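You operate a simulated robot arm through the tools that you are given. There is no shell and no other tool. Be economical: measure what you need, move in short steps, check, and stop when the job is done.

You are at the controls of a simulated two-armed robot. One attempt, no reset.

TASK
Hold the green jug on the steel top of the long rack steady with one hand and put the red rake in it with the other.

The check looks at the end state, three seconds after you hand in, the way a careful person would. Anything else that was tipped, shoved, dropped, spilled or broken makes it a failure.

THE ROBOT
Two 7-joint arms with four-finger grippers on one trunk, on a base that drives. Base frame: it is fixed to the floor where the robot stands at the start and does not move with it; the origin is under the middle of the robot, x ahead of it, y to its left, z up; the surface under the hand at the start is at about z = 850. Lengths are in mm, angles in rad, forces in N, time in s.
The left shoulder is at the start at [40, 181, 1230], the right one opposite. With the tool pointing down near the work surface each hand reaches from about 300 to 820 mm from the robot's upright axis, wherever it stands, measured 20 degrees to its own side. Places, roughly: green jug [4000, 2000, 1250]. Payload 3.67 kg a hand.
The TCP of each hand is the grasp point between the finger pads, 28 mm short of the fingertips. In the tool frame z runs along the fingers and y along their closing line. The gripper opens to 112 mm. The gripper's body begins 73 mm behind the TCP.
Orientation is that of the tool frame in the base frame, as a unit quaternion [x, y, z, w]. With the fingers straight down and closing along the base's y, the tool's x points along the base's -x, its y along +y and its z along -z.

THE INTERFACE
- The arms move only by the tool play_rows. It takes "left_commands", "right_commands" or both (then of equal length, played together; a hand with none holds still); each is a list of rows, each an object (a shift or turn left out is 0, a gripper value left out holds the last) with "travel": the shift along the base's x, y, z in units of 20 mm (1.0 is 20 mm), a list of three; "turn": the turn, a rotation vector about the base's x, y, z in units of 5 degrees (1.0 is 5 degrees), a list of three; "grip": the opening, from 0 (shut) to 1 (fully open). In form: [{"travel": [tx, ty, tz], "turn": [wx, wy, wz], "grip": grip}, ...]. A call has 1 to 12 rows; each row shifts and turns the commanded pose from where the row before left it. A call with a number of a shift or a turn outside -1 to 1 is refused whole. Rows are played at 5 a second. More than 50 mm and 0.15 rad between two rows, or a gripper value outside its range, and nothing of the call is played. A pose out of reach is approached as far as the arm can. The call stops where the force on the tool passes 40 N (or 10 N more than at its start, if that is more) or the arm is blocked; 0.2 s more then pass. The fingers move at their own pace and stop on an object; they squeeze with about 33 N. The grip force told is the motor's: it shows also when the fingers shut on nothing. Time passes only in rows, and 0.2 s behind the last, so rows that do not move let the fingers close. It gives the time, the measured TCP pose, the force on the tool (base axes), the opening and the grip force at its end, in the units of the frame above (readings bear some noise), with the torque about the TCP (base axes, N m) and any sound that the robot's microphone picked up, and new pictures: "pictures" is both (left out), scene, wrist or none (wrist: the cameras of the hands that moved).
- Cameras (640 x 400 px; columns grow to the right, rows downward): "scene" is now at [91.3, 53.1, 1462.1]; the picture's right is [0.53, -0.85, 0.00], its down [-0.56, -0.35, -0.75] and it looks along [0.63, 0.40, -0.66] (base axes); focal length 260 px, centre (320, 200). "left" rides on the left gripper at [60, 18, -104] in its tool frame; the picture's right is [-0.29, 0.96, 0.00], its down [-0.80, -0.24, -0.55] and it looks along [-0.53, -0.16, 0.83] (tool axes); focal length 234 px, centre (320, 200). "right" rides on the right gripper at [60, -18, -104] in its tool frame; the picture's right is [0.29, 0.96, 0.00], its down [-0.80, 0.24, -0.55] and it looks along [-0.53, 0.16, 0.83] (tool axes); focal length 234 px, centre (320, 200). There is no depth. A picture from a camera that has moved, and an enlarged one, comes with that camera's place and axes in the base frame and with its lens. The place of the scene camera against the robot may be out by one fixed shift of up to 18 mm in any direction.
- move_column(by): slides the trunk up (or, below 0, down) by that many mm; the arms and the scene camera ride with it, the base frame stays. It gives what a move gives, with no picture.
- base_move(legs): drives the robot by 1 to 6 legs, each [ahead, left, turn to the left] in mm, mm and rad, along the robot's own axes; the way and the turn of a leg run together, so that a leg with both is an arc; at most 1500 mm and 3.142 rad a leg. The arms and the cameras ride along, it lands a little off, and it stops where it bumps. It gives what a move gives, and a new picture of the scene camera.
- head_to(pan, tilt): turns the head with the scene camera to pan (to the left, within 1.501 rad either way) and tilt (down, from -0.506 to 1.204), counted from straight ahead of the robot. It gives what a move gives, and a new picture of the scene camera.
- enlarge(camera, box): a new picture of the part [left, top, right, bottom] of that camera's present view, enlarged. No time passes.
- close_job(): hands the job in; it is judged then, once.

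Work in short steps. Places have to be worked out from the pictures, the camera data and where the tool is seen: move nearer, look again, correct. Check each grasp and each placing, and mend what went wrong. You have 120 turns and 260 pictures in all, those below and enlarged ones among them. Open the grippers and draw the arms clear of the work before you hand the job in, unless the task says otherwise; then end with one line.

The tools are called as a command line: name --argument value ..., lists and objects as JSON in quotes. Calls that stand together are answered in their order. play_rows: Moves the arms, as the interface text tells. Its arguments: {"type":"object","properties":{"left_commands":{"type":"array","items":{"type":"object","properties":{"travel":{"type":"array","items":{"type":"number"}},"turn":{"type":"array","items":{"type":"number"}},"grip":{"type":"number"}}}},"right_commands":{"type":"array","items":{"type":"object","properties":{"travel":{"type":"array","items":{"type":"number"}},"turn":{"type":"array","items":{"type":"number"}},"grip":{"type":"number"}}}},"pictures":{"type":"string","enum":["both","scene","wrist","none"]}},"required":[]} The other tools are called the same way: move_column (by) slides the trunk up or down; base_move (legs) drives the base; head_to (pan, tilt) turns the head that bears the scene camera; enlarge (camera, box) takes an enlarged picture of a part of a camera's view; close_job () hands the job in.

At the start:

```text
t: 0.0
left_eef_pos: [444.0, 520.8, 1177.2]
left_ee_rot: [-0.001, 1.0, 0.001, 0.0]
left_ft_force: [-0.5, -0.7, 0.0]
left_wrist_torque: [0.02, -0.02, 0.02]
left_grip_width: 111.7
left_finger_force: 0.0
right_eef_pos: [428.2, -27.9, 1157.0]
right_ee_rot: [0.0, 1.0, 0.0, 0.0]
right_ft_force: [-0.6, 0.6, 0.3]
right_wrist_torque: [-0.03, 0.04, 0.0]
right_grip_width: 112.0
right_finger_force: 0.1
trunk travel left (down, up): [-351.0, 162.0]
robot x, y, heading: [-0.3, 1.2, 0.003]
head pan, tilt: [0.559, 0.724]
```

scene: 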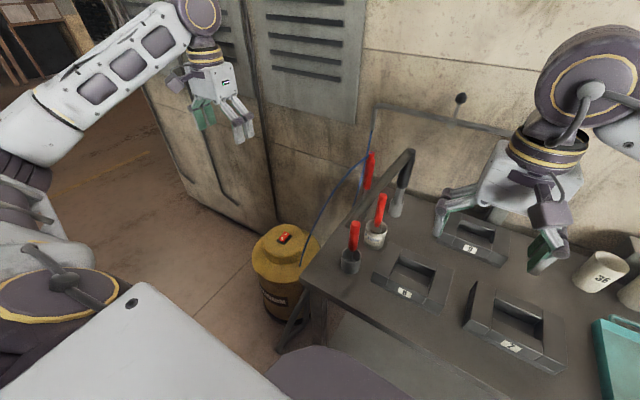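
right: 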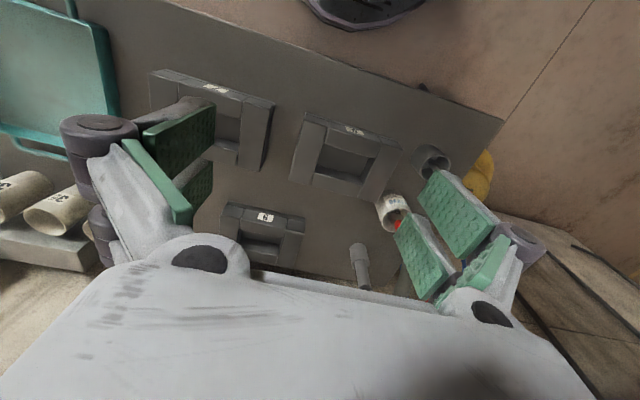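
left: 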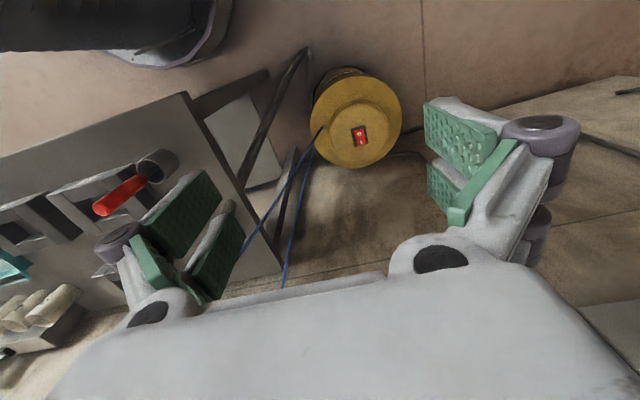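

I see red-handled tools in cups on the bench; I need a closer look to identify the rake, and also the surroundings.

enlarge --camera "scene" --box '[240, 120, 480, 310]'

head_to --pan 0.45 --tilt 0.15

head_to --pan -0.4 --tilt 0.7

```text
2.11 times, centred on (360, 215) of scene
camera zoom: at [91.3, 53.1, 1462.1], right [0.53, -0.85, 0.0], down [-0.56, -0.35, -0.75], along [0.63, 0.4, -0.66], focal length 547 px, centre (236, 168)
```

zoom: 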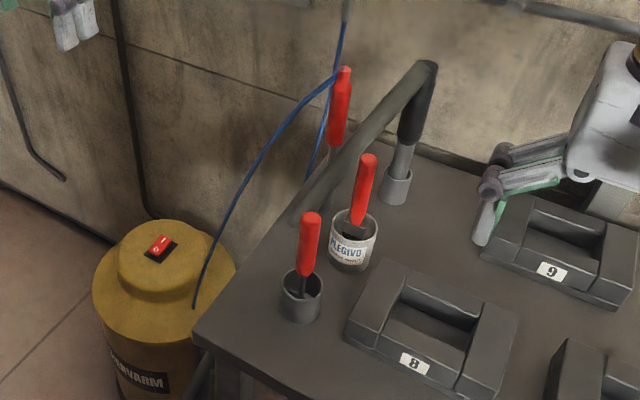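

```text
t: 1.0
left_eef_pos: [443.6, 522.0, 1177.2]
left_ee_rot: [0.0, 1.0, 0.001, 0.0]
left_ft_force: [-0.3, 0.4, 0.4]
left_wrist_torque: [0.03, -0.01, -0.01]
left_grip_width: 111.9
left_finger_force: 0.0
right_eef_pos: [427.9, -29.2, 1156.5]
right_ee_rot: [0.001, 1.0, 0.0, 0.0]
right_ft_force: [0.1, 0.5, 0.4]
right_wrist_torque: [-0.01, 0.05, 0.02]
right_grip_width: 112.1
right_finger_force: 0.1
trunk travel left (down, up): [-351.0, 162.0]
robot x, y, heading: [3.6, 4.3, -0.002]
head pan, tilt: [0.45, 0.15]
camera scene: at [103.7, 49.0, 1514.2], right [0.44, -0.9, 0.0], down [-0.14, -0.07, -0.99], along [0.89, 0.43, -0.15], focal length 260 px, centre (320, 200)
```

scene: 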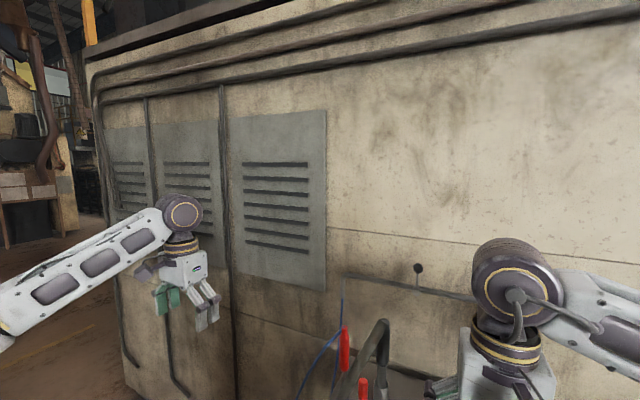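

```text
t: 2.1
left_eef_pos: [444.0, 522.2, 1177.1]
left_ee_rot: [0.0, 1.0, -0.001, 0.0]
left_ft_force: [0.0, 0.0, 0.8]
left_wrist_torque: [0.0, 0.04, -0.01]
left_grip_width: 112.0
left_finger_force: 0.1
right_eef_pos: [427.9, -28.9, 1156.9]
right_ee_rot: [0.0, 1.0, 0.0, 0.0]
right_ft_force: [0.2, -0.6, 0.3]
right_wrist_torque: [0.02, 0.0, 0.02]
right_grip_width: 112.2
right_finger_force: 0.1
trunk travel left (down, up): [-351.0, 162.0]
robot x, y, heading: [-3.4, -1.9, -0.001]
head pan, tilt: [-0.4, 0.7]
camera scene: at [98.5, -24.4, 1464.2], right [-0.39, -0.92, 0.0], down [-0.59, 0.25, -0.77], along [0.7, -0.3, -0.64], focal length 260 px, centre (320, 200)
```

scene: 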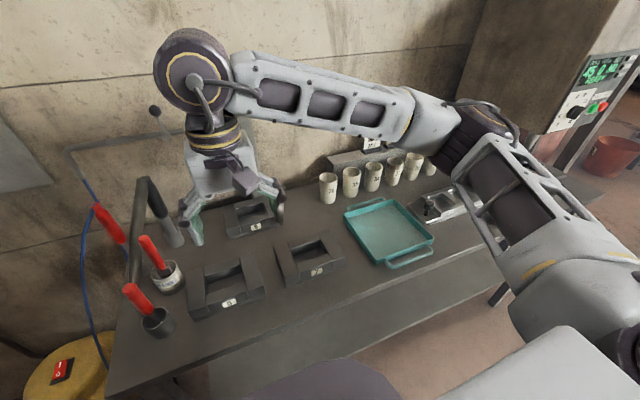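

Three red-handled tools here. I'll view other directions and enlarge on the tools from this angle.

enlarge --camera "scene" --box '[70, 160, 230, 360]'

enlarge --camera "left" --box '[60, 80, 320, 300]'

head_to --pan 1.4 --tilt 0.2

head_to --pan -1.3 --tilt 0.3

```text
2.00 times, centred on (150, 260) of scene
camera zoom: at [98.5, -24.4, 1464.2], right [-0.39, -0.92, 0.0], down [-0.59, 0.25, -0.77], along [0.7, -0.3, -0.64], focal length 520 px, centre (660, 80)
```

zoom: 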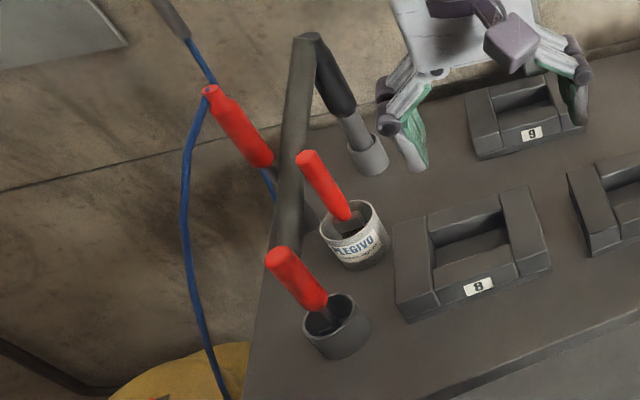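

```text
1.82 times, centred on (190, 190) of left
camera zoom: at [384.7, 538.5, 1281.9], right [0.29, 0.96, 0.0], down [0.8, -0.24, 0.55], along [0.53, -0.16, -0.83], focal length 426 px, centre (556, 218)
```

zoom: 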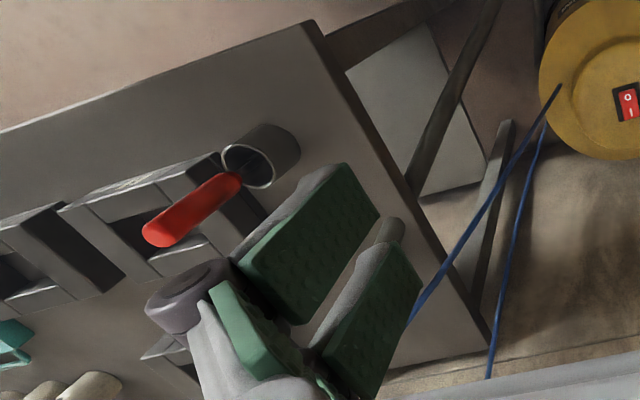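

```text
t: 4.0
left_eef_pos: [443.8, 521.9, 1176.7]
left_ee_rot: [0.0, 1.0, 0.0, 0.0]
left_ft_force: [0.2, -0.2, -0.1]
left_wrist_torque: [-0.02, 0.01, -0.03]
left_grip_width: 111.9
left_finger_force: 0.0
right_eef_pos: [428.0, -28.1, 1156.8]
right_ee_rot: [0.0, 1.0, 0.0, 0.0]
right_ft_force: [-1.0, 0.7, 0.4]
right_wrist_torque: [-0.05, 0.01, 0.01]
right_grip_width: 111.8
right_finger_force: 0.0
trunk travel left (down, up): [-351.0, 162.0]
robot x, y, heading: [-2.6, 1.5, -0.002]
head pan, tilt: [1.4, 0.201]
camera scene: at [36.1, 100.4, 1509.5], right [0.99, -0.17, 0.0], down [-0.03, -0.2, -0.98], along [0.17, 0.97, -0.2], focal length 260 px, centre (320, 200)
```

scene: 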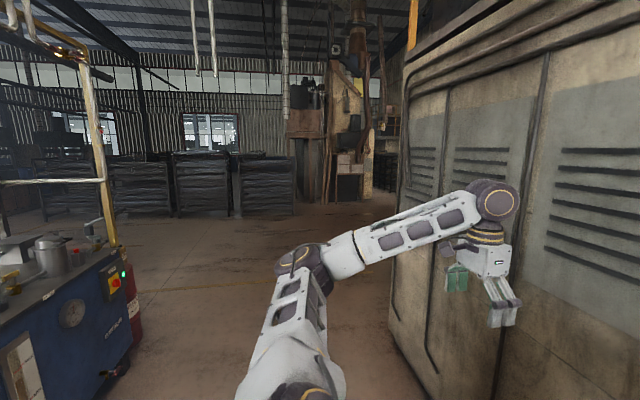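

```text
t: 6.3
left_eef_pos: [443.4, 522.0, 1176.7]
left_ee_rot: [0.0, 1.0, 0.0, 0.001]
left_ft_force: [0.6, 0.4, -0.3]
left_wrist_torque: [0.0, 0.02, -0.01]
left_grip_width: 111.9
left_finger_force: 0.1
right_eef_pos: [427.6, -28.1, 1157.7]
right_ee_rot: [0.0, 1.0, 0.0, 0.0]
right_ft_force: [0.4, -0.3, 1.1]
right_wrist_torque: [0.02, 0.01, 0.01]
right_grip_width: 111.9
right_finger_force: 0.1
trunk travel left (down, up): [-351.0, 162.0]
robot x, y, heading: [-1.3, 5.4, -0.001]
head pan, tilt: [-1.3, 0.3]
camera scene: at [45.2, -81.4, 1500.3], right [-0.96, -0.27, 0.0], down [-0.08, 0.28, -0.96], along [0.26, -0.92, -0.3], focal length 260 px, centre (320, 200)
```

scene: 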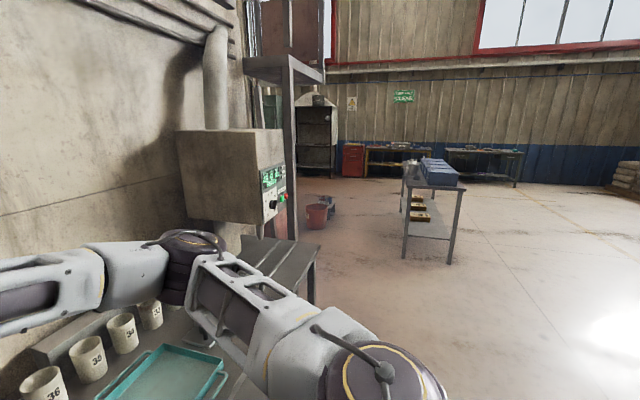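

The cabinet's end lies at about y 1900, and the jug is beyond it. First I'll identify the rake: slide the left hand right so its camera sees the cups.

play_rows --left_commands '[{"travel": [-1, -1, 0.5]}, {"travel": [-1, -1, 0.5]}, {"travel": [-1, -1, 0]}, {"travel": [-1, -1, 0]}, {"travel": [0, -1, 0]}, {"travel": [0, -1, 0]}, {"travel": [0, -1, 0]}, {"travel": [0, -1, 0]}, {"travel": [0, -1, 0]}]' --pictures "wrist"

head_to --pan 0.4 --tilt 0.75

```text
t: 8.3
left_eef_pos: [361.3, 340.5, 1197.7]
left_ee_rot: [0.0, 1.0, 0.001, 0.001]
left_ft_force: [0.1, 0.1, -0.9]
left_wrist_torque: [0.03, -0.01, 0.01]
left_grip_width: 112.2
left_finger_force: 0.1
right_eef_pos: [426.6, -30.5, 1158.0]
right_ee_rot: [0.0, 1.0, 0.001, 0.0]
right_ft_force: [-0.3, 0.3, 0.2]
right_wrist_torque: [0.02, -0.03, -0.03]
right_grip_width: 112.3
right_finger_force: 0.0
trunk travel left (down, up): [-351.0, 162.0]
robot x, y, heading: [-1.4, 0.0, -0.002]
head pan, tilt: [-1.3, 0.3]
camera left: at [303.1, 356.5, 1302.4], right [0.29, 0.96, 0.0], down [0.8, -0.24, 0.55], along [0.53, -0.16, -0.83], focal length 234 px, centre (320, 200)
```

left: 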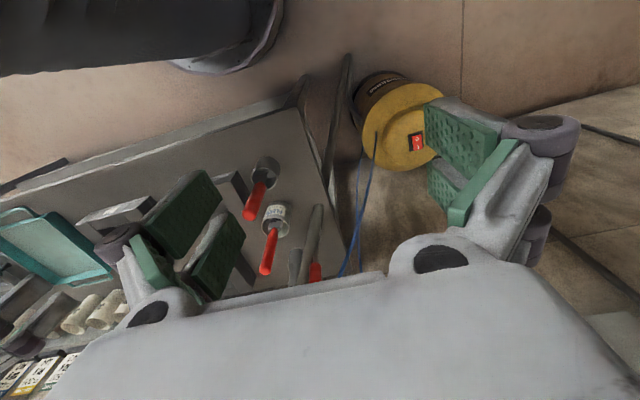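

```text
t: 10.1
left_eef_pos: [364.0, 342.3, 1194.7]
left_ee_rot: [-0.001, 1.0, 0.0, -0.001]
left_ft_force: [0.1, 0.0, 0.4]
left_wrist_torque: [0.03, 0.04, 0.02]
left_grip_width: 112.3
left_finger_force: 0.1
right_eef_pos: [428.6, -27.8, 1156.6]
right_ee_rot: [-0.001, 1.0, 0.0, 0.001]
right_ft_force: [0.2, 0.1, 0.6]
right_wrist_torque: [0.0, 0.0, -0.03]
right_grip_width: 111.9
right_finger_force: 0.1
trunk travel left (down, up): [-351.0, 162.0]
robot x, y, heading: [-0.8, -1.4, 0.001]
head pan, tilt: [0.4, 0.75]
camera scene: at [96.5, 40.7, 1459.9], right [0.39, -0.92, 0.0], down [-0.63, -0.27, -0.73], along [0.67, 0.28, -0.68], focal length 260 px, centre (320, 200)
```

scene: 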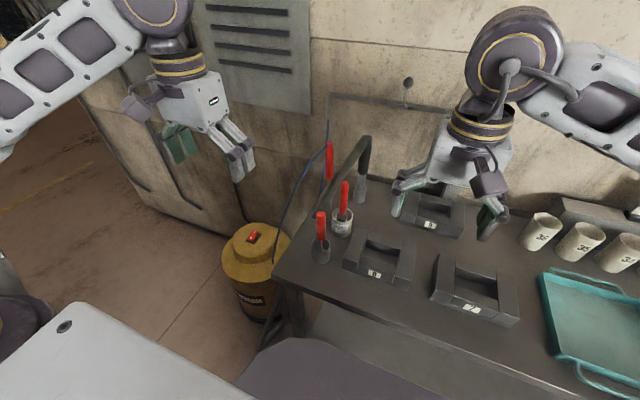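

enlarge --camera "left" --box '[210, 140, 370, 290]'

enlarge --camera "scene" --box '[290, 130, 400, 270]'

```text
2.67 times, centred on (290, 215) of left
camera zoom: at [304.4, 358.4, 1301.3], right [0.29, 0.96, 0.0], down [0.8, -0.24, 0.55], along [0.53, -0.16, -0.83], focal length 624 px, centre (400, 160)
```

zoom: 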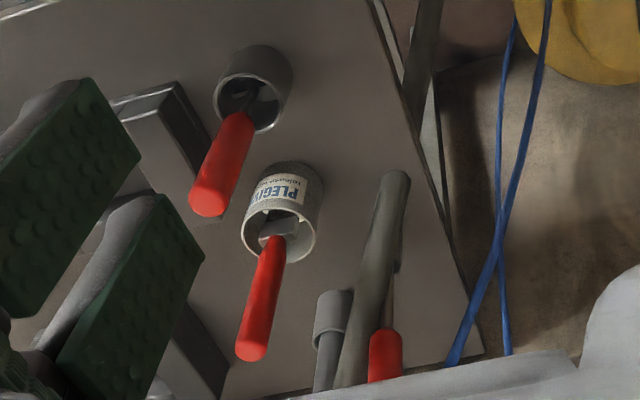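

```text
2.86 times, centred on (345, 200) of scene
camera zoom: at [96.5, 40.7, 1459.9], right [0.39, -0.92, 0.0], down [-0.63, -0.27, -0.73], along [0.67, 0.28, -0.68], focal length 743 px, centre (249, 200)
```

zoom: 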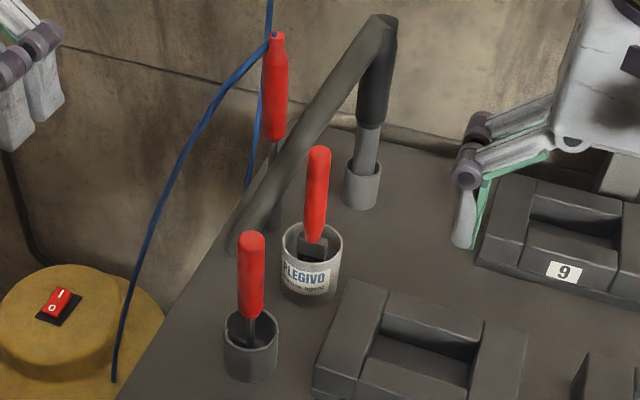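

The three tools' heads are hidden by cups. I'll bring the left camera above them looking straight down.

play_rows --left_commands '[{"travel": [0.8, -0.7, 0.2], "turn": [0, 0.7, 0]}, {"travel": [0.8, -0.7, 0.2], "turn": [0, 0.7, 0]}, {"travel": [0.8, -0.7, 0], "turn": [0, 0.7, 0]}, {"travel": [0.8, -0.7, 0], "turn": [0, 0.7, 0]}, {"travel": [0.8, -0.7, 0], "turn": [0, 0.7, 0]}, {"travel": [0.8, -0.7, 0], "turn": [0, 0.7, 0]}, {"travel": [0.8, -0.7, 0], "turn": [0, 0.7, 0]}, {"travel": [0.8, -0.7, 0], "turn": [0, 0.7, 0]}, {"travel": [0.8, -0.7, 0], "turn": [0, 0.7, 0]}]' --pictures "wrist"

enlarge --camera "left" --box '[200, 60, 440, 290]'

```text
t: 12.1
left_eef_pos: [509.3, 217.7, 1204.6]
left_ee_rot: [0.0, 0.962, 0.001, -0.272]
left_ft_force: [-0.4, -0.6, -0.4]
left_wrist_torque: [-0.02, 0.02, -0.02]
left_grip_width: 112.2
left_finger_force: 0.1
right_eef_pos: [428.3, -29.6, 1156.3]
right_ee_rot: [0.0, 1.0, 0.001, -0.001]
right_ft_force: [0.2, -1.0, 0.1]
right_wrist_torque: [0.05, 0.01, 0.01]
right_grip_width: 112.2
right_finger_force: 0.2
trunk travel left (down, up): [-351.0, 162.0]
robot x, y, heading: [0.8, -3.6, -0.001]
head pan, tilt: [0.4, 0.75]
camera left: at [513.2, 232.7, 1326.6], right [0.25, 0.96, -0.15], down [0.97, -0.24, 0.05], along [0.02, -0.16, -0.99], focal length 234 px, centre (320, 200)
```

left: 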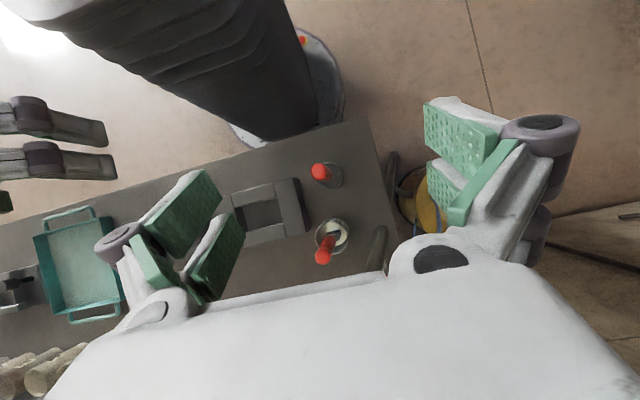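

```text
1.74 times, centred on (320, 175) of left
camera zoom: at [513.2, 232.7, 1326.6], right [0.25, 0.96, -0.15], down [0.97, -0.24, 0.05], along [0.02, -0.16, -0.99], focal length 407 px, centre (320, 244)
```

zoom: 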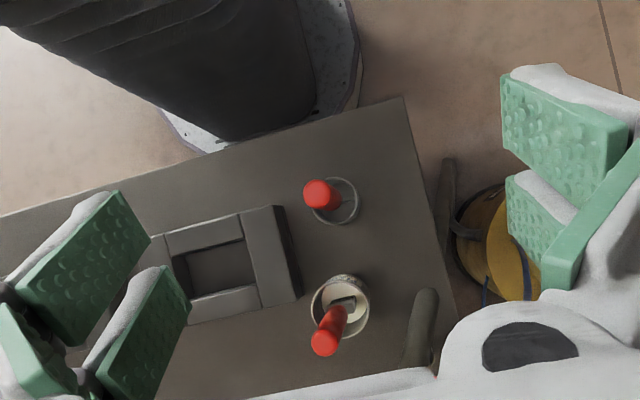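

Move the camera another 140 mm forward and up to see the third tool and into the cups.

play_rows --left_commands '[{"travel": [0.6, 0, 0.8]}, {"travel": [0.8, 0, 0.6]}, {"travel": [1, 0, 0.2]}, {"travel": [1, 0, 0]}, {"travel": [1, 0, 0]}, {"travel": [1, 0, 0]}, {"travel": [1, 0, 0]}, {"travel": [1, 0, 0]}]' --pictures "wrist"

enlarge --camera "left" --box '[200, 60, 440, 290]'

```text
t: 13.9
left_eef_pos: [599.5, 214.0, 1233.6]
left_ee_rot: [0.0, 0.963, 0.001, -0.27]
left_ft_force: [-0.6, -0.9, 1.0]
left_wrist_torque: [0.03, -0.03, 0.03]
left_grip_width: 112.1
left_finger_force: 0.1
left hand out of reach, approached as far as the arm can: row 6, 7, 8
right_eef_pos: [427.8, -27.8, 1156.8]
right_ee_rot: [0.0, 1.0, 0.0, -0.001]
right_ft_force: [0.3, 0.0, -0.6]
right_wrist_torque: [0.04, 0.01, -0.01]
right_grip_width: 112.1
right_finger_force: 0.1
trunk travel left (down, up): [-351.0, 162.0]
robot x, y, heading: [0.1, 0.4, -0.006]
head pan, tilt: [0.4, 0.75]
camera left: at [604.0, 231.4, 1353.7], right [0.25, 0.96, -0.15], down [0.97, -0.24, 0.06], along [0.02, -0.16, -0.99], focal length 234 px, centre (320, 200)
```

left: 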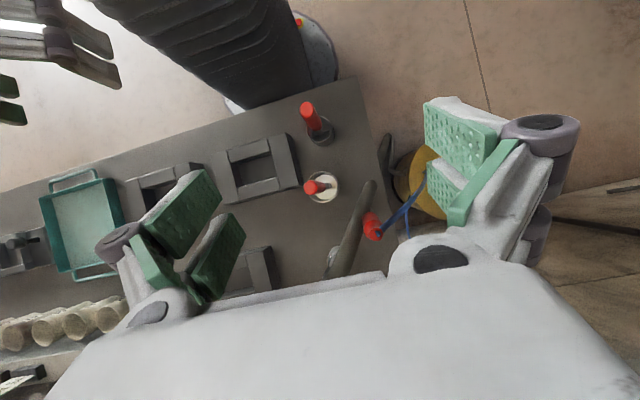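

```text
1.74 times, centred on (320, 175) of left
camera zoom: at [604.0, 231.4, 1353.7], right [0.25, 0.96, -0.15], down [0.97, -0.24, 0.06], along [0.02, -0.16, -0.99], focal length 407 px, centre (320, 244)
```

zoom: 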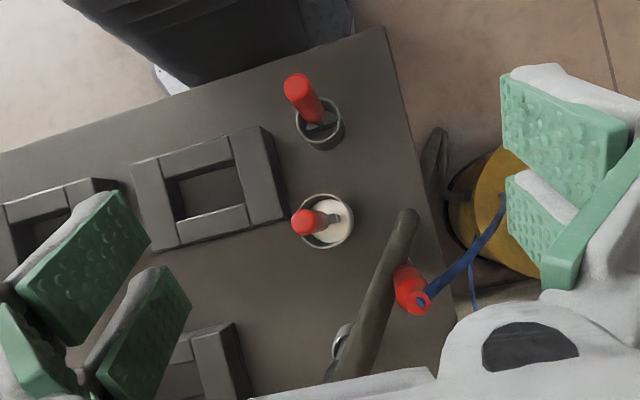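

The third red item has a cable (not a rake). Zoom further into the two cups.

enlarge --camera "left" --box '[285, 90, 355, 215]'

enlarge --camera "right" --box '[330, 120, 460, 280]'

```text
3.20 times, centred on (320, 152) of left
camera zoom: at [604.0, 231.4, 1353.7], right [0.25, 0.96, -0.15], down [0.97, -0.24, 0.06], along [0.02, -0.16, -0.99], focal length 749 px, centre (320, 352)
```

zoom: 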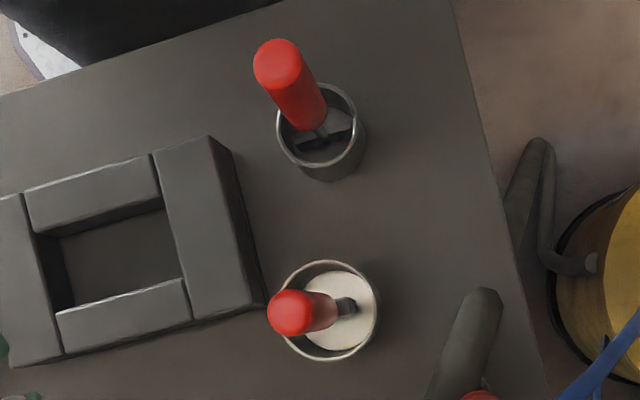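

```text
2.50 times, centred on (395, 200) of right
camera zoom: at [366.9, -45.5, 1259.5], right [-0.29, 0.96, 0.0], down [0.8, 0.24, 0.55], along [0.53, 0.16, -0.83], focal length 585 px, centre (132, 200)
```

zoom: 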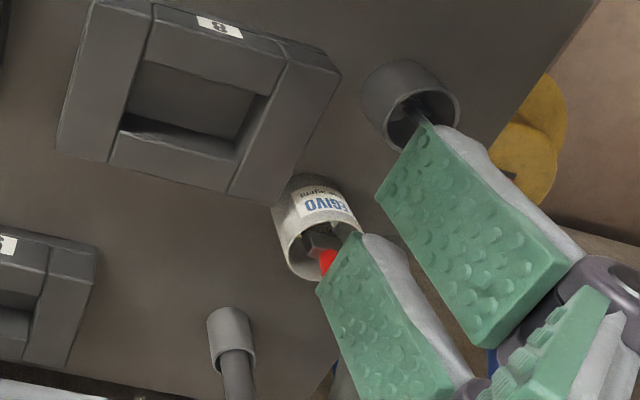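

The dark cup's tool has a T-shaped head: that's the rake; the other is a brush in coating. Triangulation gives the rake handle nearly vertical, top at about (481,191,1023), down to z≈915. I'll bring the left hand upright behind it.

play_rows --left_commands '[{"travel": [-1, -0.1, 0], "turn": [0, -0.63, 0]}, {"travel": [-1, -0.1, 0], "turn": [0, -0.63, 0]}, {"travel": [-1, -0.1, 0], "turn": [0, -0.63, 0]}, {"travel": [-1, -0.1, 0], "turn": [0, -0.63, 0]}, {"travel": [-1, -0.1, 0], "turn": [0, -0.63, 0]}, {"travel": [-1, -0.1, 0], "turn": [0, -0.63, 0]}, {"travel": [-1, -0.1, 0], "turn": [0, -0.63, 0]}, {"travel": [-1, -0.1, 0], "turn": [0, -0.63, 0]}, {"travel": [-1, -0.1, 0], "turn": [0, -0.63, 0]}, {"travel": [-1, -0.1, 0], "turn": [0, -0.63, 0]}, {}]' --pictures "wrist"

```text
t: 16.3
left_eef_pos: [398.8, 196.1, 1232.8]
left_ee_rot: [0.0, 1.0, -0.001, 0.0]
left_ft_force: [0.4, 0.3, -0.7]
left_wrist_torque: [0.01, -0.03, -0.04]
left_grip_width: 112.0
left_finger_force: 0.1
right_eef_pos: [428.5, -28.9, 1157.5]
right_ee_rot: [0.0, 1.0, 0.0, -0.002]
right_ft_force: [-0.6, 0.2, 0.3]
right_wrist_torque: [0.0, 0.02, 0.03]
right_grip_width: 112.0
right_finger_force: 0.0
trunk travel left (down, up): [-351.0, 162.0]
robot x, y, heading: [1.9, 5.1, -0.0]
head pan, tilt: [0.4, 0.75]
camera left: at [340.0, 212.3, 1337.0], right [0.29, 0.96, 0.0], down [0.8, -0.24, 0.55], along [0.53, -0.16, -0.83], focal length 234 px, centre (320, 200)
```

left: 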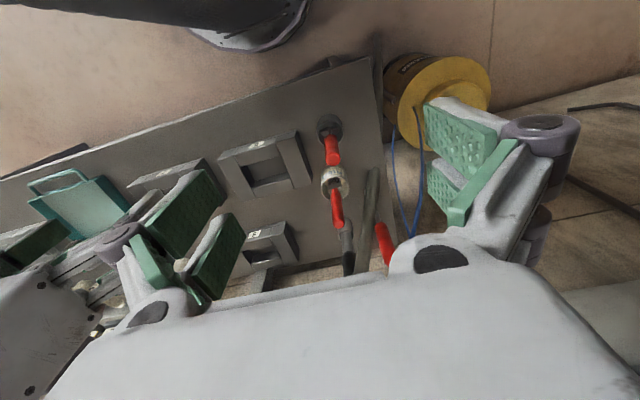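

Prediction matches (rake top near pixel 333,162). Move over the handle at z≈1090 with tips just above it.

play_rows --left_commands '[{"travel": [0.7, -0.04, -0.9]}, {"travel": [0.7, -0.04, -0.9]}, {"travel": [0.7, -0.04, -0.9]}, {"travel": [0.7, -0.04, -0.9]}, {"travel": [0.7, -0.04, -0.9]}, {"travel": [0.6, -0.04, -0.9]}, {"travel": [0, 0, -0.9]}, {}]' --pictures "both"

```text
t: 18.1
left_eef_pos: [483.5, 190.7, 1106.0]
left_ee_rot: [0.0, 1.0, 0.0, 0.0]
left_ft_force: [0.0, -0.3, 0.4]
left_wrist_torque: [0.05, -0.01, 0.01]
left_grip_width: 111.8
left_finger_force: 0.1
right_eef_pos: [427.6, -28.5, 1156.7]
right_ee_rot: [0.0, 1.0, 0.0, 0.0]
right_ft_force: [0.2, -0.2, 0.1]
right_wrist_torque: [-0.02, 0.01, -0.01]
right_grip_width: 111.9
right_finger_force: 0.0
trunk travel left (down, up): [-351.0, 162.0]
robot x, y, heading: [-2.9, -0.7, -0.003]
head pan, tilt: [0.4, 0.75]
camera scene: at [96.4, 40.5, 1459.9], right [0.39, -0.92, 0.0], down [-0.63, -0.27, -0.73], along [0.67, 0.28, -0.68], focal length 260 px, centre (320, 200)
camera left: at [423.3, 207.3, 1210.6], right [0.29, 0.96, 0.0], down [0.8, -0.24, 0.55], along [0.53, -0.16, -0.83], focal length 234 px, centre (320, 200)
```

scene: 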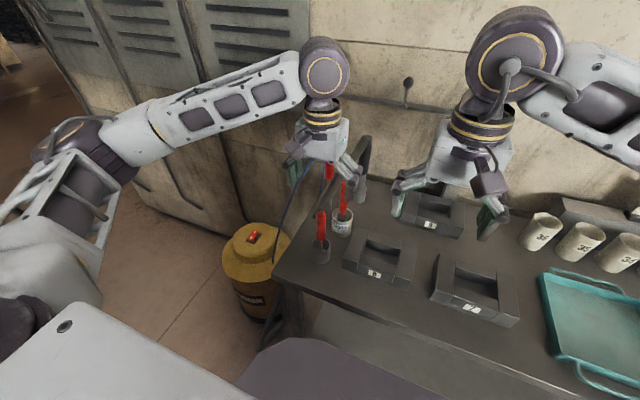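
left: 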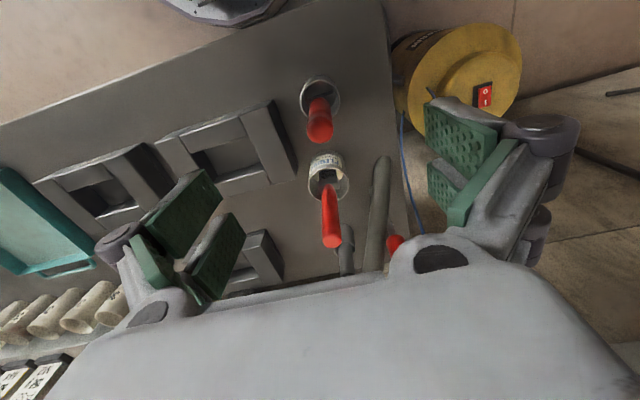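

Aligned. Descend to z≈992 and close.

play_rows --left_commands '[{"travel": [0, 0, -0.95]}, {"travel": [0, 0, -0.95]}, {"travel": [0, 0, -0.95]}, {"travel": [0, 0, -0.95]}, {"travel": [0, 0, -0.95]}, {"travel": [0, 0, -0.95]}, {}]' --pictures "both"

enlarge --camera "scene" --box '[270, 120, 400, 280]'

```text
t: 19.7
left_eef_pos: [482.1, 192.6, 995.3]
left_ee_rot: [-0.001, 1.0, 0.0, 0.0]
left_ft_force: [0.0, -0.9, 0.2]
left_wrist_torque: [0.01, 0.01, 0.0]
left_grip_width: 112.1
left_finger_force: 0.0
right_eef_pos: [428.0, -29.1, 1157.3]
right_ee_rot: [-0.002, 1.0, 0.001, 0.0]
right_ft_force: [-0.6, 0.9, -0.8]
right_wrist_torque: [-0.01, -0.01, 0.03]
right_grip_width: 112.2
right_finger_force: 0.0
trunk travel left (down, up): [-351.0, 162.0]
robot x, y, heading: [0.7, -3.9, -0.001]
head pan, tilt: [0.4, 0.75]
camera scene: at [96.5, 40.5, 1459.9], right [0.39, -0.92, 0.0], down [-0.63, -0.27, -0.73], along [0.67, 0.28, -0.68], focal length 260 px, centre (320, 200)
camera left: at [423.5, 208.8, 1100.1], right [0.29, 0.96, 0.0], down [0.8, -0.24, 0.55], along [0.53, -0.16, -0.83], focal length 234 px, centre (320, 200)
```

scene: 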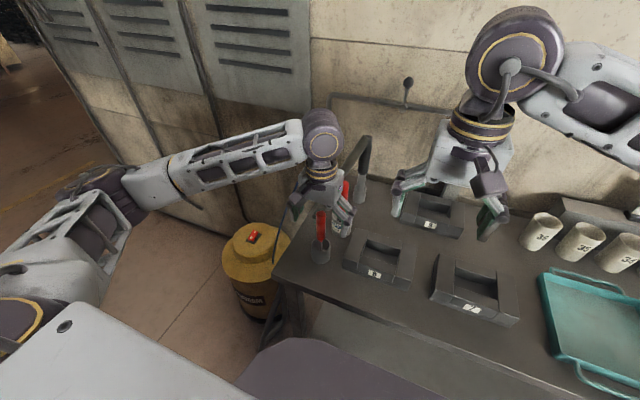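
left: 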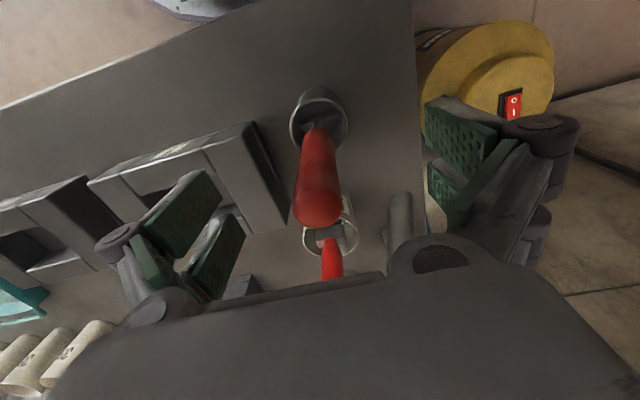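

```text
2.50 times, centred on (335, 200) of scene
camera zoom: at [96.5, 40.5, 1459.9], right [0.39, -0.92, 0.0], down [-0.63, -0.27, -0.73], along [0.67, 0.28, -0.68], focal length 650 px, centre (282, 200)
```

zoom: 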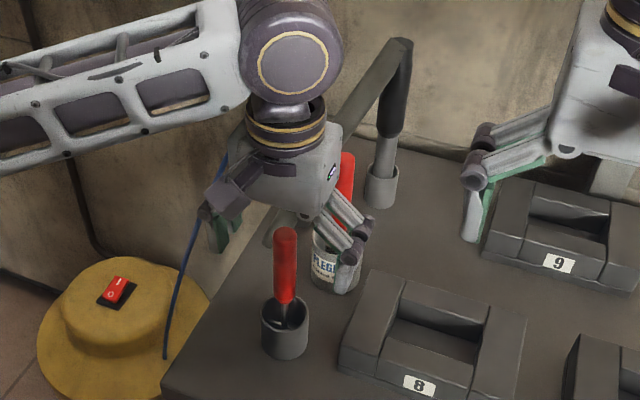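

Handle is between the fingers at the TCP. Close.

play_rows --left_commands '[{"grip": 0.4}, {"grip": 0.25}, {"grip": 0}, {"grip": 0}, {"grip": 0}, {"grip": 0}]' --pictures "both"

```text
t: 21.1
left_eef_pos: [481.9, 192.6, 995.3]
left_ee_rot: [0.001, 1.0, 0.0, -0.001]
left_ft_force: [-0.4, 0.5, 0.7]
left_wrist_torque: [-0.01, 0.02, 0.02]
left_grip_width: 20.8
left_finger_force: 33.0
right_eef_pos: [428.0, -28.1, 1157.5]
right_ee_rot: [0.0, 1.0, 0.0, 0.0]
right_ft_force: [0.6, -0.3, -0.2]
right_wrist_torque: [-0.01, 0.01, 0.0]
right_grip_width: 111.9
right_finger_force: 0.0
trunk travel left (down, up): [-351.0, 162.0]
robot x, y, heading: [-5.6, -1.4, 0.003]
head pan, tilt: [0.4, 0.75]
camera scene: at [96.6, 40.7, 1459.9], right [0.39, -0.92, 0.0], down [-0.63, -0.27, -0.73], along [0.67, 0.28, -0.68], focal length 260 px, centre (320, 200)
camera left: at [423.5, 209.0, 1100.2], right [0.29, 0.96, 0.0], down [0.8, -0.24, 0.55], along [0.53, -0.16, -0.83], focal length 234 px, centre (320, 200)
```

scene: 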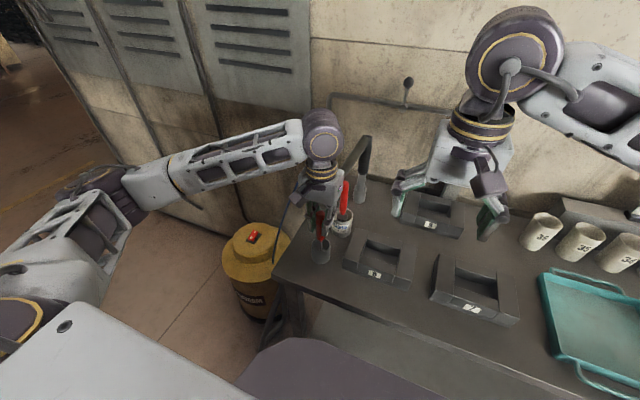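
left: 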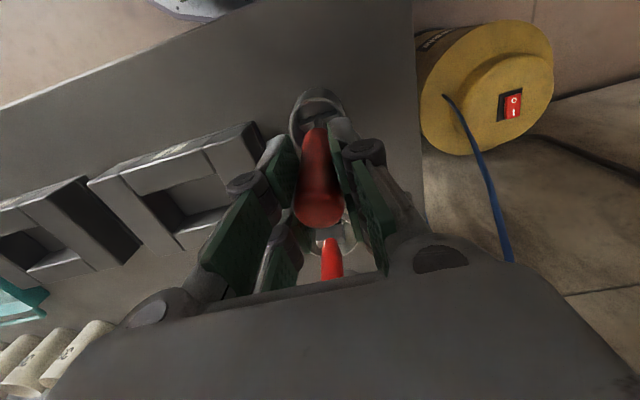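

Gripped (20.8 mm, no side force). Lift slowly straight up.

play_rows --left_commands '[{"travel": [0, 0, 0.4]}, {"travel": [0, 0, 0.4]}, {"travel": [0, 0, 0.4]}, {"travel": [0, 0, 0.4]}, {"travel": [0, 0, 0.6]}, {"travel": [0, 0, 0.8]}, {"travel": [0, 0, 0.8]}, {"travel": [0, 0, 0.8]}, {"travel": [0, 0, 0.8]}]' --pictures "both"

enlarge --camera "scene" --box '[270, 110, 400, 270]'

```text
t: 23.1
left_eef_pos: [483.7, 191.4, 1099.8]
left_ee_rot: [0.0, 1.0, 0.0, 0.0]
left_ft_force: [-0.9, 0.8, -0.5]
left_wrist_torque: [-0.01, -0.02, 0.01]
left_grip_width: 21.0
left_finger_force: 32.9
right_eef_pos: [427.0, -27.9, 1156.8]
right_ee_rot: [0.0, 1.0, 0.0, 0.0]
right_ft_force: [-0.1, -0.1, -0.3]
right_wrist_torque: [0.02, 0.0, -0.02]
right_grip_width: 111.9
right_finger_force: 0.0
trunk travel left (down, up): [-351.0, 162.0]
robot x, y, heading: [0.6, -0.5, 0.0]
head pan, tilt: [0.4, 0.75]
camera scene: at [96.3, 40.6, 1459.9], right [0.39, -0.92, 0.0], down [-0.63, -0.27, -0.73], along [0.67, 0.28, -0.68], focal length 260 px, centre (320, 200)
camera left: at [424.0, 207.2, 1205.2], right [0.29, 0.96, 0.0], down [0.8, -0.24, 0.55], along [0.53, -0.16, -0.83], focal length 234 px, centre (320, 200)
```

scene: 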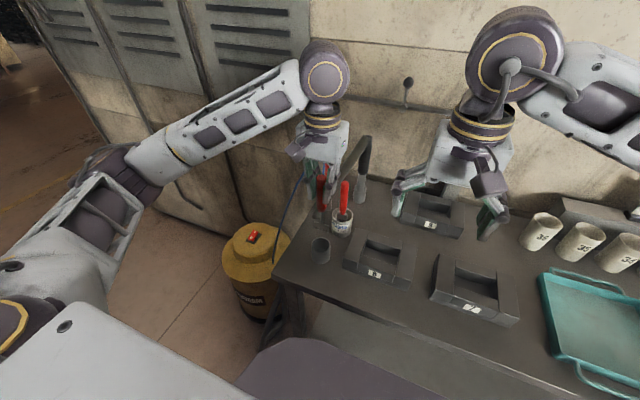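
left: 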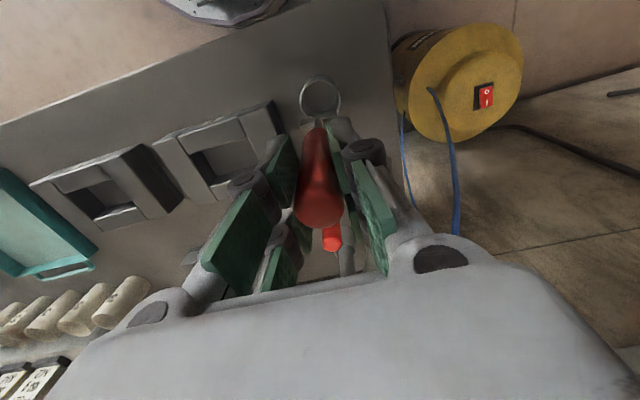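

```text
2.50 times, centred on (335, 190) of scene
camera zoom: at [96.3, 40.6, 1459.9], right [0.39, -0.92, 0.0], down [-0.63, -0.27, -0.73], along [0.67, 0.28, -0.68], focal length 650 px, centre (282, 225)
```

zoom: 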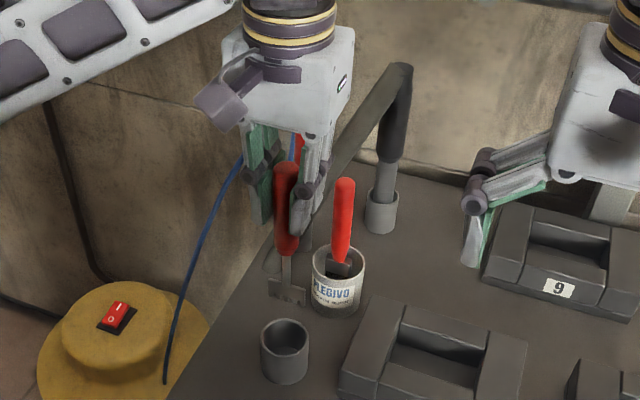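

Rake out cleanly with its bar head. Now raise and pull in the left hand, and back the robot off.

play_rows --left_commands '[{"travel": [0, 0, 1]}, {"travel": [0, 0, 1]}, {"travel": [0, 0, 1]}, {"travel": [0, 0, 1]}, {"travel": [0, 0.5, 1]}, {"travel": [-0.5, 0.7, 0]}, {"travel": [-1, 0.7, 0]}, {"travel": [-1, 0.7, 0]}, {"travel": [-1, 0.5, 0]}]' --right_commands '[{"travel": [0, 0, 0.3]}, {"travel": [0, 0, 0.3]}, {"travel": [0, 0, 0.3]}, {"travel": [0, -0.3, 0.3]}, {"travel": [0, -0.3, 0.3]}, {"travel": [0, -0.5, 0]}, {"travel": [0, -0.5, 0]}, {"travel": [0, -0.5, 0]}, {"travel": [0, -0.5, 0]}]' --pictures "scene"

base_move --legs '[[-250, 0, 0]]'

head_to --pan 1.45 --tilt 0.5

```text
t: 25.1
left_eef_pos: [411.2, 253.3, 1203.1]
left_ee_rot: [0.0, 1.0, 0.0, 0.0]
left_ft_force: [0.3, -0.2, -0.7]
left_wrist_torque: [0.01, -0.03, 0.01]
left_grip_width: 21.1
left_finger_force: 33.2
right_eef_pos: [427.8, -81.4, 1188.1]
right_ee_rot: [0.0, 1.0, 0.0, -0.001]
right_ft_force: [-0.7, -0.4, 0.3]
right_wrist_torque: [-0.01, -0.01, -0.02]
right_grip_width: 112.1
right_finger_force: 0.0
trunk travel left (down, up): [-351.0, 162.0]
robot x, y, heading: [1.2, -0.1, -0.005]
head pan, tilt: [0.4, 0.75]
camera scene: at [95.7, 40.6, 1459.9], right [0.39, -0.92, 0.0], down [-0.63, -0.27, -0.73], along [0.67, 0.28, -0.68], focal length 260 px, centre (320, 200)
```

scene: 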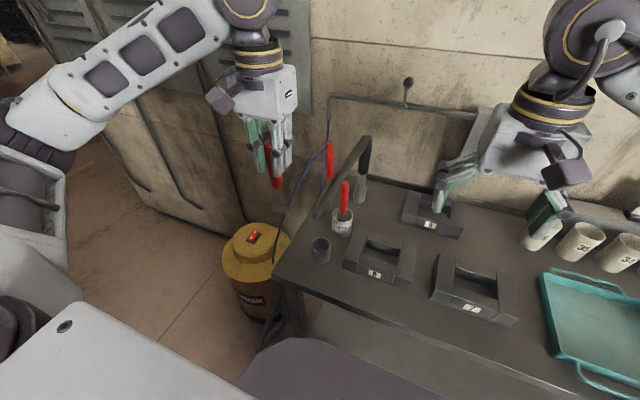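

```text
t: 27.0
left_eef_pos: [158.5, 255.1, 1200.7]
left_ee_rot: [-0.003, 1.0, 0.0, -0.001]
left_ft_force: [0.6, 0.1, -0.8]
left_wrist_torque: [0.02, -0.01, -0.01]
left_grip_width: 20.8
left_finger_force: 33.3
right_eef_pos: [176.0, -79.8, 1186.1]
right_ee_rot: [-0.004, 1.0, 0.0, -0.001]
right_ft_force: [-1.0, -0.1, -0.4]
right_wrist_torque: [0.01, 0.0, 0.01]
right_grip_width: 111.9
right_finger_force: 0.1
trunk travel left (down, up): [-351.0, 162.0]
robot x, y, heading: [-252.4, -3.3, 0.005]
head pan, tilt: [0.4, 0.75]
camera scene: at [-156.6, 40.6, 1459.8], right [0.4, -0.92, 0.0], down [-0.63, -0.27, -0.73], along [0.67, 0.29, -0.68], focal length 260 px, centre (320, 200)
```

scene: 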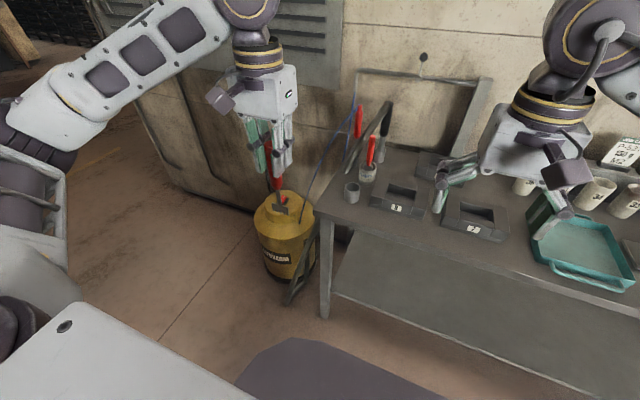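

```text
t: 28.3
left_eef_pos: [157.5, 255.5, 1202.8]
left_ee_rot: [-0.004, 1.0, 0.0, 0.0]
left_ft_force: [-0.2, 0.7, -0.6]
left_wrist_torque: [0.01, -0.02, -0.05]
left_grip_width: 21.0
left_finger_force: 33.3
right_eef_pos: [175.6, -79.3, 1186.7]
right_ee_rot: [-0.003, 1.0, 0.0, 0.0]
right_ft_force: [0.6, -0.2, 0.0]
right_wrist_torque: [0.0, 0.0, 0.0]
right_grip_width: 112.2
right_finger_force: 0.1
trunk travel left (down, up): [-351.0, 162.0]
robot x, y, heading: [-255.1, 0.0, 0.011]
head pan, tilt: [1.45, 0.499]
camera scene: at [-223.3, 98.1, 1481.9], right [0.99, -0.11, 0.0], down [-0.05, -0.48, -0.88], along [0.1, 0.87, -0.48], focal length 260 px, centre (320, 200)
```

scene: 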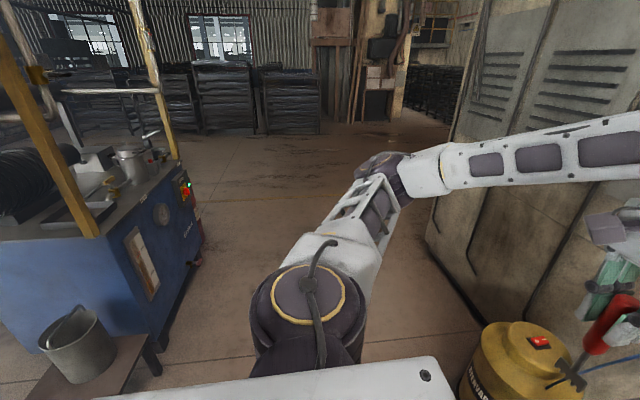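

Corridor between the blue machine (x<-950) and the cabinet (x≈945) is clear. Strafe left and look around.

base_move --legs '[[0, 1400, 0], [0, 900, 0]]'

head_to --pan 0 --tilt 0.25

```text
t: 40.2
left_eef_pos: [92.4, 2611.3, 1200.5]
left_ee_rot: [-0.009, 1.0, -0.001, 0.0]
left_ft_force: [0.0, 0.0, -0.1]
left_wrist_torque: [-0.01, -0.01, 0.01]
left_grip_width: 19.4
left_finger_force: 32.9
right_eef_pos: [112.9, 2278.2, 1187.0]
right_ee_rot: [-0.009, 1.0, 0.0, -0.001]
right_ft_force: [0.7, 0.0, -0.1]
right_wrist_torque: [-0.03, -0.02, 0.0]
right_grip_width: 111.8
right_finger_force: 0.0
trunk travel left (down, up): [-351.0, 162.0]
robot x, y, heading: [-316.4, 2350.9, 0.014]
head pan, tilt: [1.45, 0.499]
camera scene: at [-287.1, 2451.0, 1481.9], right [0.99, -0.1, 0.0], down [-0.05, -0.48, -0.88], along [0.09, 0.87, -0.48], focal length 260 px, centre (320, 200)
```

scene: 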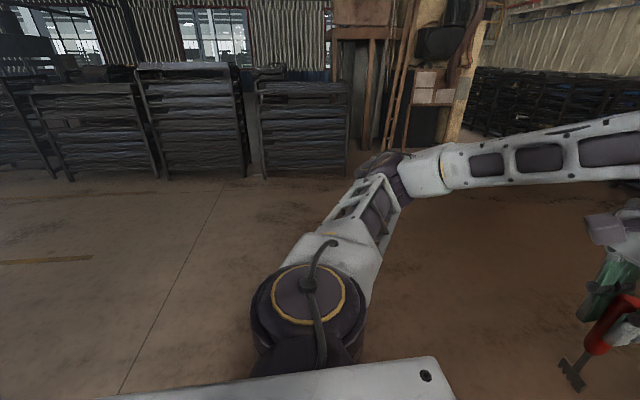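

```text
t: 41.7
left_eef_pos: [91.6, 2612.2, 1200.9]
left_ee_rot: [-0.009, 1.0, 0.0, 0.0]
left_ft_force: [1.1, 1.2, 0.1]
left_wrist_torque: [0.0, 0.01, 0.0]
left_grip_width: 19.8
left_finger_force: 32.9
right_eef_pos: [112.7, 2278.2, 1186.3]
right_ee_rot: [-0.01, 1.0, 0.0, 0.0]
right_ft_force: [0.6, -0.5, 0.6]
right_wrist_torque: [0.0, 0.02, -0.02]
right_grip_width: 112.1
right_finger_force: 0.1
trunk travel left (down, up): [-351.0, 162.0]
robot x, y, heading: [-316.9, 2352.4, 0.018]
head pan, tilt: [0.0, 0.25]
camera scene: at [-203.0, 2362.3, 1505.0], right [0.02, -1.0, 0.0], down [-0.25, 0.0, -0.97], along [0.97, 0.02, -0.25], focal length 260 px, centre (320, 200)
```

scene: 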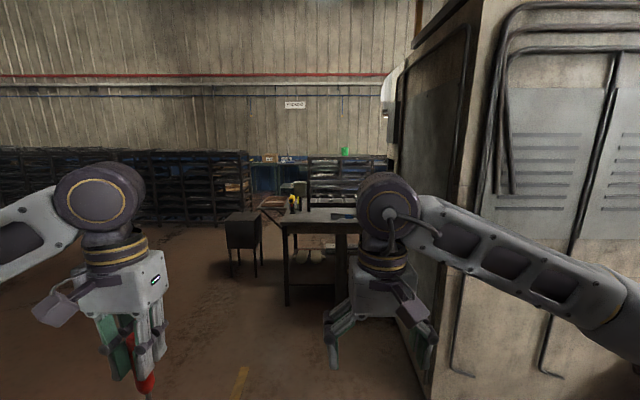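

The green jug is visible on a rack at the far wall. Zoom in for path and jug detail, plus check the rake.

enlarge --camera "scene" --box '[210, 130, 400, 320]'

enlarge --camera "left" --box '[200, 60, 460, 290]'

```text
2.11 times, centred on (305, 225) of scene
camera zoom: at [-203.0, 2362.3, 1505.0], right [0.02, -1.0, 0.0], down [-0.25, 0.0, -0.97], along [0.97, 0.02, -0.25], focal length 547 px, centre (352, 147)
```

zoom: 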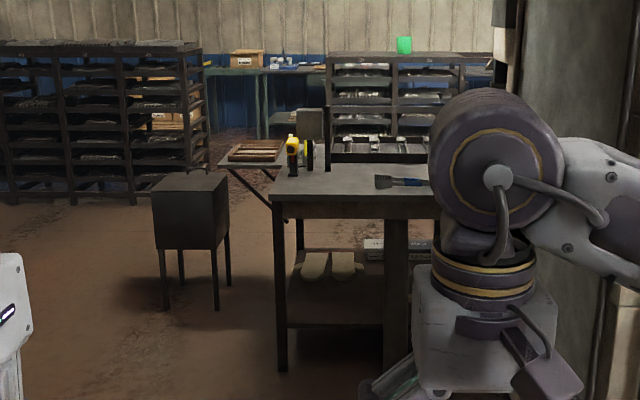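

```text
1.74 times, centred on (330, 175) of left
camera zoom: at [32.7, 2627.4, 1306.6], right [0.27, 0.96, 0.0], down [0.8, -0.23, 0.55], along [0.53, -0.15, -0.83], focal length 407 px, centre (303, 244)
```

zoom: 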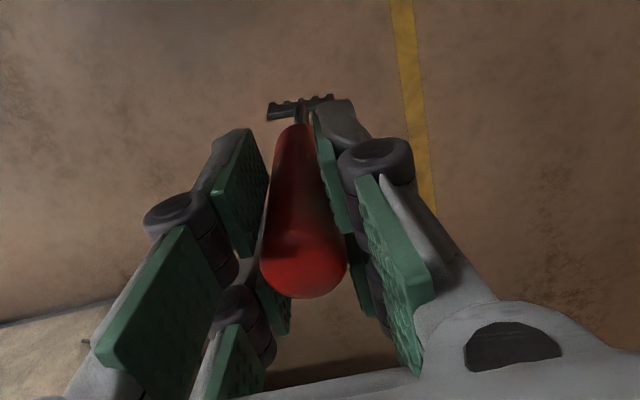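

The head has teeth, so it is the rake, and it is firmly held. Drive around the bench's left side and look.

base_move --legs '[[0, 1450, 0], [1300, 0, 0]]'

head_to --pan -0.6 --tilt 0.3

```text
t: 55.6
left_eef_pos: [1361.0, 4151.9, 1200.7]
left_ee_rot: [-0.034, 0.999, 0.0, 0.0]
left_ft_force: [-0.8, 0.2, -0.8]
left_wrist_torque: [0.01, 0.03, 0.0]
left_grip_width: 19.8
left_finger_force: 33.1
right_eef_pos: [1397.5, 3818.9, 1186.5]
right_ee_rot: [-0.034, 0.999, -0.001, 0.001]
right_ft_force: [0.8, -0.3, 0.5]
right_wrist_torque: [0.0, 0.0, -0.03]
right_grip_width: 111.9
right_finger_force: 0.2
trunk travel left (down, up): [-351.0, 162.0]
robot x, y, heading: [963.8, 3869.7, 0.064]
head pan, tilt: [0.0, 0.25]
camera scene: at [1078.3, 3887.5, 1505.0], right [0.07, -1.0, 0.0], down [-0.25, -0.02, -0.97], along [0.97, 0.07, -0.25], focal length 260 px, centre (320, 200)
```

scene: 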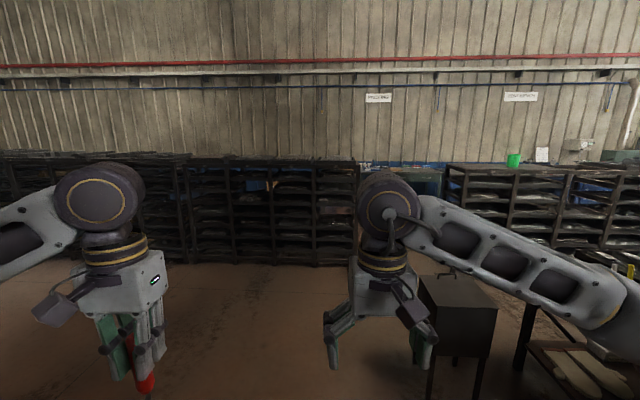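

```text
t: 56.6
left_eef_pos: [1360.1, 4150.4, 1201.8]
left_ee_rot: [-0.034, 0.999, 0.0, 0.0]
left_ft_force: [0.4, 0.0, -0.2]
left_wrist_torque: [-0.01, -0.01, 0.03]
left_grip_width: 19.6
left_finger_force: 33.1
right_eef_pos: [1397.3, 3819.4, 1186.1]
right_ee_rot: [-0.033, 0.999, 0.0, -0.001]
right_ft_force: [-0.7, 1.0, 0.0]
right_wrist_torque: [-0.02, -0.02, -0.01]
right_grip_width: 112.2
right_finger_force: 0.0
trunk travel left (down, up): [-351.0, 162.0]
robot x, y, heading: [964.9, 3870.4, 0.067]
head pan, tilt: [-0.6, 0.3]
camera scene: at [1065.5, 3833.9, 1500.3], right [-0.51, -0.86, 0.0], down [-0.25, 0.15, -0.96], along [0.82, -0.48, -0.3], focal length 260 px, centre (320, 200)
```

scene: 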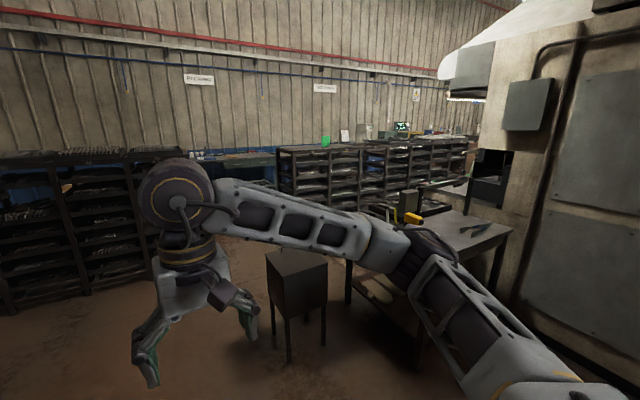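

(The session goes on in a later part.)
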